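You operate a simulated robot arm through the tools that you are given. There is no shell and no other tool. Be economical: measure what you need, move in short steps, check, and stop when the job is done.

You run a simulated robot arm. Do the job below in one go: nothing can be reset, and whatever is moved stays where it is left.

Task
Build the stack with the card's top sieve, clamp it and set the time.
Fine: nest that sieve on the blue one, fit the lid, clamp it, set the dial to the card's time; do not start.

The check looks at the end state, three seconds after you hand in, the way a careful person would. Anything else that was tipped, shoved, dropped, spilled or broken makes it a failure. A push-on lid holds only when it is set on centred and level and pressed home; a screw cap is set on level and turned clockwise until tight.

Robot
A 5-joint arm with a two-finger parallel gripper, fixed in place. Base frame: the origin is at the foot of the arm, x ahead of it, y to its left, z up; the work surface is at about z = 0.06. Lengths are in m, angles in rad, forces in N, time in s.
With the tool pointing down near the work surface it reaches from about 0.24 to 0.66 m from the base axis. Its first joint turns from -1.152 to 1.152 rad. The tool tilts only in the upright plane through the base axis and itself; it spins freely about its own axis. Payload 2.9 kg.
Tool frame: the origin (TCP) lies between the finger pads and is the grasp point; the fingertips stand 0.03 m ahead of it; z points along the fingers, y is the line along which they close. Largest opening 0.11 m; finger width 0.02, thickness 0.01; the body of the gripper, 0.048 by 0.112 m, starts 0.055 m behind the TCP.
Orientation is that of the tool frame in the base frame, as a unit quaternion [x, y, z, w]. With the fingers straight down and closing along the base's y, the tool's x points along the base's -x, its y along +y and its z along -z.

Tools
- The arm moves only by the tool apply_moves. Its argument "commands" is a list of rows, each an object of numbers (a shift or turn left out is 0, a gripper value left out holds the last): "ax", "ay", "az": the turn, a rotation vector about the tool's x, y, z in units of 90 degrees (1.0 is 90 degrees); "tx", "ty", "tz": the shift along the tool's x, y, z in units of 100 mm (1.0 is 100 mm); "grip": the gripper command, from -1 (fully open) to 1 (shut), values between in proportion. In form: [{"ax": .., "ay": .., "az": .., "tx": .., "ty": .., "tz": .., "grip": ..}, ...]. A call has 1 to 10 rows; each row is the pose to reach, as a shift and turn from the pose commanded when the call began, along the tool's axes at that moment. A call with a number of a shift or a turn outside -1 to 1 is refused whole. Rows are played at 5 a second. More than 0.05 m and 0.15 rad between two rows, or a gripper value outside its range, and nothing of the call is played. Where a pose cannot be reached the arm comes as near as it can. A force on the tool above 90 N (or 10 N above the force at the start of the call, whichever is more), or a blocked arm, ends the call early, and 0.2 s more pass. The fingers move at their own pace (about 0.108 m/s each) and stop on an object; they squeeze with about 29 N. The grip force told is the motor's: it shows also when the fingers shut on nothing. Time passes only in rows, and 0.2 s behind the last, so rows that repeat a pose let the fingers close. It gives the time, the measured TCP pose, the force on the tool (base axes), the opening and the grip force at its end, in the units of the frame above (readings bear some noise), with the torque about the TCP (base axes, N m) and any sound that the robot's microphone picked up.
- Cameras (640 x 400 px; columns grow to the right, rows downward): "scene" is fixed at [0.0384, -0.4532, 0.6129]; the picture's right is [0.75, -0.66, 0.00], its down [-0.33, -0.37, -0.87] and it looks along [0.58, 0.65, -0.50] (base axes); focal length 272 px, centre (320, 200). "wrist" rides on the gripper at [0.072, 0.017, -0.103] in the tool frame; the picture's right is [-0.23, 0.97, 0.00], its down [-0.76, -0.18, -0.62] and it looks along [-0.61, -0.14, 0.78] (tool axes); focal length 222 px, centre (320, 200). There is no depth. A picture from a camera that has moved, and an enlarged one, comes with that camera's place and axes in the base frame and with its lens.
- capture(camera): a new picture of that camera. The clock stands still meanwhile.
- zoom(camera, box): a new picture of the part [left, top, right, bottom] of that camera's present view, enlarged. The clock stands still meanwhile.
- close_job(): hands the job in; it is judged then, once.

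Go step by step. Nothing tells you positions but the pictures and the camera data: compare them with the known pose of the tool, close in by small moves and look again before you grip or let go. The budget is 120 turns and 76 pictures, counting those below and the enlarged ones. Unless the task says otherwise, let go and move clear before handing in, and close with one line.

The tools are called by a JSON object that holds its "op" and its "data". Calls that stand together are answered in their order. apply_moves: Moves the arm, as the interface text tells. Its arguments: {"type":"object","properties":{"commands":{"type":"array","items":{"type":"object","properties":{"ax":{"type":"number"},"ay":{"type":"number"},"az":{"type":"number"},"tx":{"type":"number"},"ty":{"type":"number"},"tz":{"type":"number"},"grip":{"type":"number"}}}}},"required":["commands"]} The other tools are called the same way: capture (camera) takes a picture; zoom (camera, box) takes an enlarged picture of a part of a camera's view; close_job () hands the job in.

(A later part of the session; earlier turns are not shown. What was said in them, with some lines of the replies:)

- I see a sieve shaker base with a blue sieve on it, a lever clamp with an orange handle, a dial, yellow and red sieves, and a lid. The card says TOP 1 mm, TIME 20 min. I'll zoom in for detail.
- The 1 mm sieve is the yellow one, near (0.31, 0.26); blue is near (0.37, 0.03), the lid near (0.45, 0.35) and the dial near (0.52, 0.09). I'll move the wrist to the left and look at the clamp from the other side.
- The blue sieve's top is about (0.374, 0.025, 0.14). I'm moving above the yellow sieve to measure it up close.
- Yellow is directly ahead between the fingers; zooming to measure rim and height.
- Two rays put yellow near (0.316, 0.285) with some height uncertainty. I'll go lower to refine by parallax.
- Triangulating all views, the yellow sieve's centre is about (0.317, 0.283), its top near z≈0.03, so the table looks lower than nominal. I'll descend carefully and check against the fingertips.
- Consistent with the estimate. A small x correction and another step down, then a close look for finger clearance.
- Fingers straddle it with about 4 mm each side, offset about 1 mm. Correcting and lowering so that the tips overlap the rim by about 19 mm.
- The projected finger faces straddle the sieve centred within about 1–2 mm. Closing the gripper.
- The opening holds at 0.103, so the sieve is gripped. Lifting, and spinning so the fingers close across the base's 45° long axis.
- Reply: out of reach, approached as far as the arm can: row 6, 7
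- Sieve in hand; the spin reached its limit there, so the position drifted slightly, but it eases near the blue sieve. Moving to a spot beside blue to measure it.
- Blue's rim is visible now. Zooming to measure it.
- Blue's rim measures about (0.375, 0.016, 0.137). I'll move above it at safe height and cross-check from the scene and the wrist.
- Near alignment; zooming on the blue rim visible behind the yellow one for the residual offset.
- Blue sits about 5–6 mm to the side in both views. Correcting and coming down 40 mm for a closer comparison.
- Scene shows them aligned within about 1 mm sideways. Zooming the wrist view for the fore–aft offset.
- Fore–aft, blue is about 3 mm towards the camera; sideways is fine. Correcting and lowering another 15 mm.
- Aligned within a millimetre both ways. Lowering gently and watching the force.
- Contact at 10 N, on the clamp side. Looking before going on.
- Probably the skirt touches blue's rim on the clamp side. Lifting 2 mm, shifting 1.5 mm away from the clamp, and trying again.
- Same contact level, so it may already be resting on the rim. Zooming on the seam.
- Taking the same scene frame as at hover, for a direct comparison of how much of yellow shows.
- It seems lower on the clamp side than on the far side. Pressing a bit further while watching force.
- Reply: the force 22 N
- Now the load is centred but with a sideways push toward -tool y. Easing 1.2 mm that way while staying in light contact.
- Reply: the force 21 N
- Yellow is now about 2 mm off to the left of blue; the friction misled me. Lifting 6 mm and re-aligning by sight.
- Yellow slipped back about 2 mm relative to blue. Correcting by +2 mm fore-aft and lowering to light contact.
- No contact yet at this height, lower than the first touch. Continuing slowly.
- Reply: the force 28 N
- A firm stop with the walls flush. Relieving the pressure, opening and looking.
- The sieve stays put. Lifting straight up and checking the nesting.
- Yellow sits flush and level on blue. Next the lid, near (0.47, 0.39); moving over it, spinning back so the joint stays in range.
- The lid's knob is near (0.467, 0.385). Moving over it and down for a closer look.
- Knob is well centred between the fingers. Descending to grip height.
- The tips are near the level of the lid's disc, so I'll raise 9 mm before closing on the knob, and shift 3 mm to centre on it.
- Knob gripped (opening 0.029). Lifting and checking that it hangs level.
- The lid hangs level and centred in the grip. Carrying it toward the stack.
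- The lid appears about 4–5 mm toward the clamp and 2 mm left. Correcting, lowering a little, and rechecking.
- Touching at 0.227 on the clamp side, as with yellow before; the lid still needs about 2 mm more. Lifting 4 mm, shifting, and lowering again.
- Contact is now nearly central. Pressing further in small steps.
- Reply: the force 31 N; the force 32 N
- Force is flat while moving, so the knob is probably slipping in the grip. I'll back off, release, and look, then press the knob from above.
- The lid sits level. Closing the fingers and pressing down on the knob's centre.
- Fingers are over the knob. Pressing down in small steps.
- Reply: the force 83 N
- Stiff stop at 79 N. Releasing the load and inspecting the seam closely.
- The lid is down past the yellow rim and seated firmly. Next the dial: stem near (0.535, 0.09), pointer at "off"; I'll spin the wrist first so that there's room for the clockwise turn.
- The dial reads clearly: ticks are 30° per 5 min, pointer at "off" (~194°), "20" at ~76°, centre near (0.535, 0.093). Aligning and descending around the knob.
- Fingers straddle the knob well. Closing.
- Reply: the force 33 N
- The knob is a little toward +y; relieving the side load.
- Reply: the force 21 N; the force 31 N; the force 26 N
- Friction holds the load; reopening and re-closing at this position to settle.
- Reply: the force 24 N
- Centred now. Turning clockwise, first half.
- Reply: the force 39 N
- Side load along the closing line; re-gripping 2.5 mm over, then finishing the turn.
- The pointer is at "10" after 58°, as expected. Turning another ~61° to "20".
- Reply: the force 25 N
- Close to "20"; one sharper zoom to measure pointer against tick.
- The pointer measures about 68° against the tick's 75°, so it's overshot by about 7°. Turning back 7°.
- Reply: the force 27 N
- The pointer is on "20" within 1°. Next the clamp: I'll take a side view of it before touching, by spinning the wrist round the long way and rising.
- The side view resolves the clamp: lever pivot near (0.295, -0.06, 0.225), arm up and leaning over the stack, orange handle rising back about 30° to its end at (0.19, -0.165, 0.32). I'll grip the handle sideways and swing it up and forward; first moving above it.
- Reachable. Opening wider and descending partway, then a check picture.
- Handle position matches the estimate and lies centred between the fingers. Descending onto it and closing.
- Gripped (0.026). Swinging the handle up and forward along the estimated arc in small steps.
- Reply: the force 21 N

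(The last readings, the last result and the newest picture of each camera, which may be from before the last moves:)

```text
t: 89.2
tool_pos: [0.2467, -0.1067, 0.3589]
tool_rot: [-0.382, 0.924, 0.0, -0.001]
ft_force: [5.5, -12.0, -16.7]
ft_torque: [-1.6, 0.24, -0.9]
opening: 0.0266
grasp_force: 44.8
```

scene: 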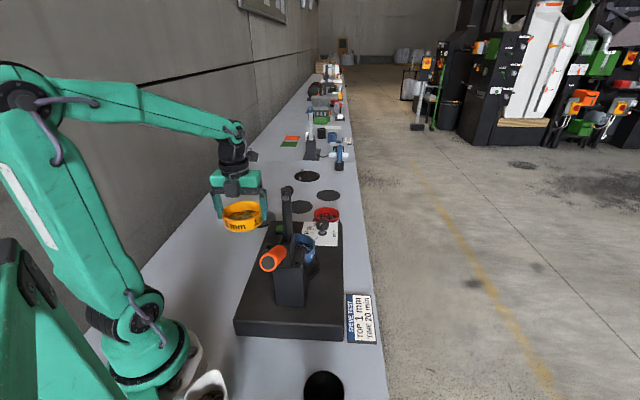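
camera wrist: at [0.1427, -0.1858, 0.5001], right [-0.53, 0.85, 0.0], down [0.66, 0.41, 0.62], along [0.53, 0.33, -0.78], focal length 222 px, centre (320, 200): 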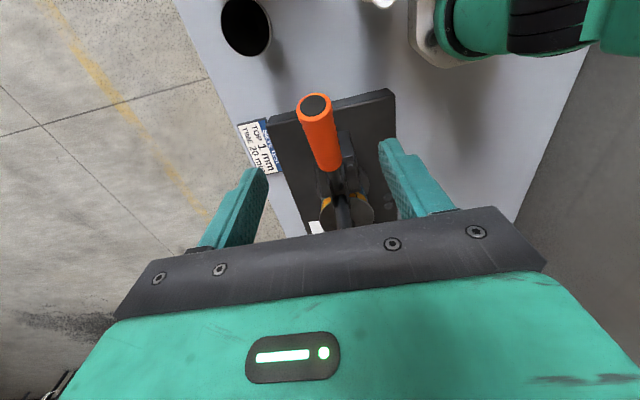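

{"op": "apply_moves", "data": {"commands": [{"tx": -0.126, "tz": -0.045}, {"tx": -0.25, "tz": -0.08}, {"tx": -0.378, "tz": -0.105}, {"tx": -0.507, "tz": -0.12}, {"tx": -0.507, "tz": -0.12}]}}

```text
t: 90.4
tool_pos: [0.2821, -0.0711, 0.3724]
tool_rot: [-0.382, 0.924, 0.001, 0.0]
ft_force: [7.7, -17.4, -11.5]
ft_torque: [-1.31, 0.37, -0.25]
opening: 0.0266
grasp_force: 44.8
```

{"op": "zoom", "data": {"camera": "scene", "box": [230, 150, 370, 290]}}

```text
2.86 times, centred on (300, 220) of scene
camera zoom: at [0.0385, -0.4532, 0.6129], right [0.75, -0.66, 0.0], down [-0.33, -0.37, -0.87], along [0.58, 0.65, -0.5], focal length 778 px, centre (377, 143)
```

zoom: 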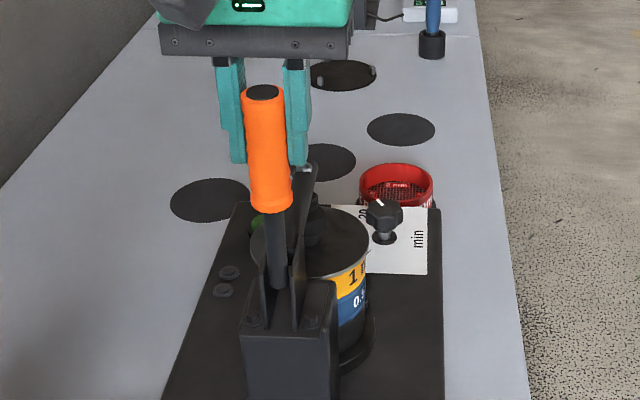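

The handle swings up and the arm is coming down on the lid. Continuing with small steps.

{"op": "apply_moves", "data": {"commands": [{"tx": -0.065, "tz": -0.005}, {"tx": -0.131, "tz": -0.01}, {"tx": -0.196, "tz": -0.01}, {"tx": -0.262, "tz": -0.01}, {"tx": -0.262, "tz": -0.01}]}}

```text
t: 91.6
tool_pos: [0.3006, -0.0532, 0.3723]
tool_rot: [-0.382, 0.924, 0.002, 0.0]
ft_force: [1.8, -42.7, -32.4]
ft_torque: [-1.48, -0.02, 0.07]
opening: 0.0268
grasp_force: 44.9
```

Some side and vertical load; easing toward it (2 mm sideways, 3 mm down) before continuing.

{"op": "apply_moves", "data": {"commands": [{"ty": -0.01, "tz": 0.015}, {"ty": -0.02, "tz": 0.03}, {"ty": -0.02, "tz": 0.03}]}}

```text
t: 92.4
tool_pos: [0.3005, -0.0527, 0.3718]
tool_rot: [-0.383, 0.924, 0.0, -0.001]
ft_force: [-28.1, -1.1, 11.0]
ft_torque: [-1.57, 0.34, -0.38]
opening: 0.0267
grasp_force: 45.1
```

{"op": "apply_moves", "data": {"commands": [{"tx": -0.05, "ty": 0.008}, {"tx": -0.1, "ty": 0.008}, {"tx": -0.15, "ty": 0.008, "tz": 0.01}, {"tx": -0.15, "ty": 0.008, "tz": 0.01}]}}

```text
t: 93.1
tool_pos: [0.3056, -0.0483, 0.3697]
tool_rot: [-0.378, 0.926, 0.002, -0.004]
ft_force: [-4.8, -3.6, -1.0]
ft_torque: [0.15, -0.47, -0.25]
opening: 0.0265
grasp_force: 44.8
stopped in row 3: the force on the tool passed its limit at 122 N (the readings are from after the stop); the commanded pose is now the measured one
```

A force peak and then almost no load, possibly the over-centre snap. Looking.

{"op": "zoom", "data": {"camera": "scene", "box": [240, 160, 360, 280]}}

```text
3.33 times, centred on (300, 220) of scene
camera zoom: at [0.0385, -0.4531, 0.6129], right [0.75, -0.66, 0.0], down [-0.33, -0.37, -0.87], along [0.58, 0.65, -0.5], focal length 907 px, centre (387, 133)
```

zoom: 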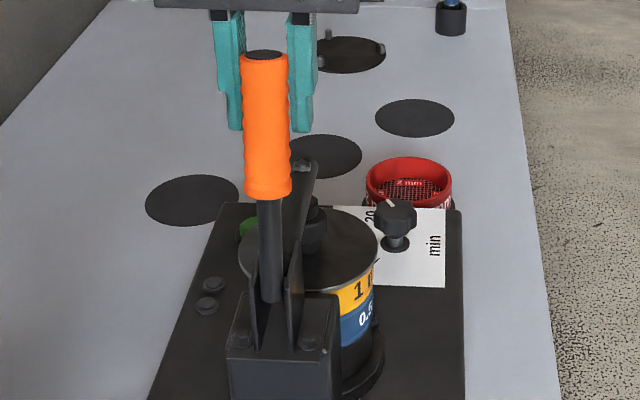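

The arm lies over the lid with the pad on the knob. Testing with a further small push to see whether that was the end stop.

{"op": "apply_moves", "data": {"commands": [{"tx": -0.02}, {"tx": -0.04}, {"tx": -0.06}, {"tx": -0.06}]}}

```text
t: 94.1
tool_pos: [0.3098, -0.0433, 0.3698]
tool_rot: [-0.379, 0.925, 0.003, -0.004]
ft_force: [-16.3, -11.7, -3.7]
ft_torque: [0.56, -0.51, 0.0]
opening: 0.0225
grasp_force: 45.0
```

{"op": "apply_moves", "data": {"commands": [{"tx": -0.03}, {"tx": -0.06}, {"tx": -0.09}, {"tx": -0.09}]}}

```text
t: 95.1
tool_pos: [0.3166, -0.0376, 0.371]
tool_rot: [-0.379, 0.925, 0.002, -0.004]
ft_force: [-0.5, 0.1, -0.5]
ft_torque: [0.01, 0.0, 0.02]
opening: 0.0
grasp_force: 37.7
```

The fingers slid off the handle, so it has stopped moving. Rising straight up and going to the side viewpoint to judge it.

{"op": "apply_moves", "data": {"commands": [{"tz": -0.2}, {"tz": -0.4}, {"tz": -0.7}, {"tz": -1.0}, {"tz": -1.0}]}}

{"op": "apply_moves", "data": {"commands": [{"tx": 0.02, "ty": -0.1, "tz": -0.05, "az": -0.09, "grip": 0}, {"tx": 0.04, "ty": -0.2, "tz": -0.1, "az": -0.18, "grip": 0}, {"tx": 0.06, "ty": -0.3, "tz": -0.15, "az": -0.27, "grip": 0}, {"tx": 0.08, "ty": -0.4, "tz": -0.2, "az": -0.36, "grip": 0}, {"tx": 0.1, "ty": -0.5, "tz": -0.25, "az": -0.45, "grip": 0}, {"tx": 0.12, "ty": -0.6, "tz": -0.3, "az": -0.54, "grip": 0}, {"tx": 0.14, "ty": -0.7, "tz": -0.3, "az": -0.63, "grip": 0}, {"tx": 0.16, "ty": -0.8, "tz": -0.3, "az": -0.72, "grip": 0}, {"tx": 0.18, "ty": -0.9, "tz": -0.3, "az": -0.81, "grip": 0}, {"tx": 0.205, "ty": -0.955, "tz": -0.3, "az": -0.9, "grip": 0}]}}

{"op": "capture", "data": {"camera": "wrist"}}

```text
t: 96.3
tool_pos: [0.3168, -0.0375, 0.4709]
tool_rot: [-0.378, 0.926, 0.002, -0.004]
ft_force: [0.2, 0.7, -0.2]
ft_torque: [-0.02, 0.0, 0.0]
opening: 0.0002
grasp_force: 38.0
```

```text
t: 98.5
tool_pos: [0.3699, -0.1199, 0.4993]
tool_rot: [0.889, -0.459, -0.004, 0.001]
ft_force: [0.6, 0.4, -0.5]
ft_torque: [0.03, -0.04, 0.02]
opening: 0.0549
grasp_force: 0.0
```

```text
1 pictures are left
camera wrist: at [0.3988, -0.1884, 0.6015], right [-0.92, -0.38, 0.01], down [-0.29, 0.72, 0.63], along [-0.24, 0.58, -0.78], focal length 222 px, centre (320, 200)
```

wrist: 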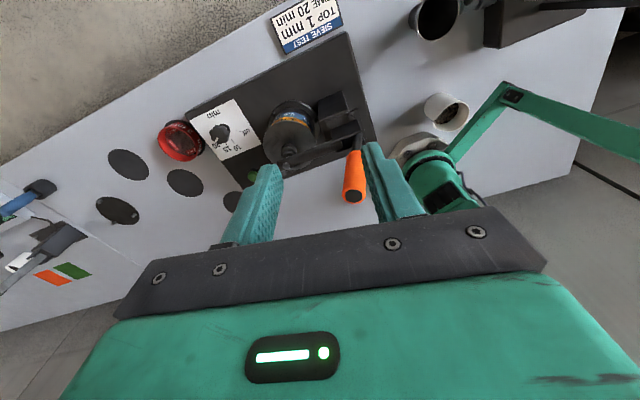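

The arm now lies across the lid's knob and the handle stands upright at its end stop. As a last assurance I'll push the handle forward from behind with closed fingers.

{"op": "apply_moves", "data": {"commands": [{"tx": -0.3, "ty": 0.2, "grip": 1}, {"tx": -0.6, "ty": 0.4, "grip": 1}, {"tx": -0.864, "ty": 0.612, "grip": 1}, {"tx": -0.864, "ty": 0.612, "grip": 1}]}}

{"op": "apply_moves", "data": {"commands": [{"tz": 0.3}, {"tz": 0.6}, {"tz": 0.9}, {"tz": 1.0}, {"tz": 1.0}]}}

{"op": "apply_moves", "data": {"commands": [{"tz": 0.1}, {"tz": 0.1, "tx": -0.0084, "ty": -0.05}, {"tz": 0.1, "tx": -0.0167, "ty": -0.0985}, {"tz": 0.1, "tx": -0.02, "ty": -0.12}, {"tz": 0.1, "tx": -0.02, "ty": -0.12}]}}

```text
t: 99.5
tool_pos: [0.2691, -0.0839, 0.5003]
tool_rot: [0.888, -0.459, -0.004, 0.0]
ft_force: [-0.1, -0.8, -0.3]
ft_torque: [0.0, 0.02, -0.01]
opening: 0.0002
grasp_force: 29.1
```

```text
t: 100.7
tool_pos: [0.2681, -0.084, 0.4001]
tool_rot: [0.888, -0.459, -0.004, 0.0]
ft_force: [-1.0, 0.3, 0.6]
ft_torque: [0.01, 0.0, 0.01]
opening: 0.0004
grasp_force: 29.5
```

```text
t: 101.9
tool_pos: [0.2766, -0.0765, 0.3916]
tool_rot: [0.889, -0.459, -0.004, 0.001]
ft_force: [-0.3, -0.1, 0.0]
ft_torque: [-0.03, 0.02, 0.0]
opening: 0.0
grasp_force: 29.2
```

{"op": "apply_moves", "data": {"commands": [{"tx": -0.0084, "ty": -0.05}, {"tx": -0.0125, "ty": -0.075}, {"tx": -0.0167, "ty": -0.0985}, {"tx": -0.02, "ty": -0.12}, {"tx": -0.02, "ty": -0.12}]}}

```text
t: 102.7
tool_pos: [0.2806, -0.0733, 0.3914]
tool_rot: [0.885, -0.465, -0.011, 0.003]
ft_force: [-23.0, -40.6, 6.1]
ft_torque: [-0.92, 0.62, 0.02]
opening: 0.0
grasp_force: 28.8
stopped in row 3: the force on the tool passed its limit at 95 N (the readings are from after the stop); the commanded pose is now the measured one
```

The handle is solid at its stop (95 N, no movement). Backing off and rising clear.

{"op": "apply_moves", "data": {"commands": [{"tx": 0.02, "ty": 0.12}, {"tx": 0.035, "ty": 0.2}, {"tx": 0.035, "ty": 0.2, "tz": -0.3}, {"tx": 0.035, "ty": 0.2, "tz": -0.7}, {"tx": 0.035, "ty": 0.2, "tz": -1.0}, {"tx": 0.035, "ty": 0.2, "tz": -1.0}]}}

{"op": "zoom", "data": {"camera": "scene", "box": [240, 160, 360, 280]}}

```text
t: 104.0
tool_pos: [0.2672, -0.0873, 0.4901]
tool_rot: [0.886, -0.463, -0.009, 0.002]
ft_force: [-0.1, -0.7, 0.6]
ft_torque: [-0.03, 0.01, 0.03]
opening: 0.0
grasp_force: 29.1
```

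```text
3.33 times, centred on (300, 220) of scene
camera zoom: at [0.0384, -0.4532, 0.6129], right [0.75, -0.66, 0.0], down [-0.33, -0.37, -0.87], along [0.58, 0.65, -0.5], focal length 907 px, centre (387, 133)
```

zoom: 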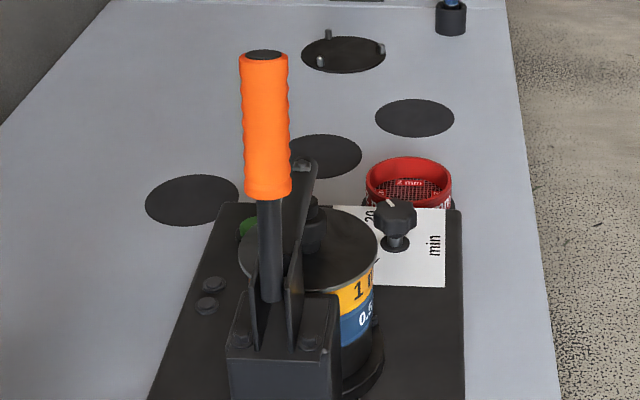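

The stack is nested with the lid on, the clamp arm is down with its handle upright at the stop, the dial points to 20, and the gripper is clear. Handing in.

{"op": "close_job", "data": {}}

```text
The job is handed in.
```

I nested the 1 mm (yellow) sieve on the blue one, fitted the lid, closed the clamp and set the dial to 20 min. I did not start it. I heard no click from the lid or the clamp, so I judged both from the pictures and from firm end stops (about 79 N on the lid, 95 N on the clamp handle).
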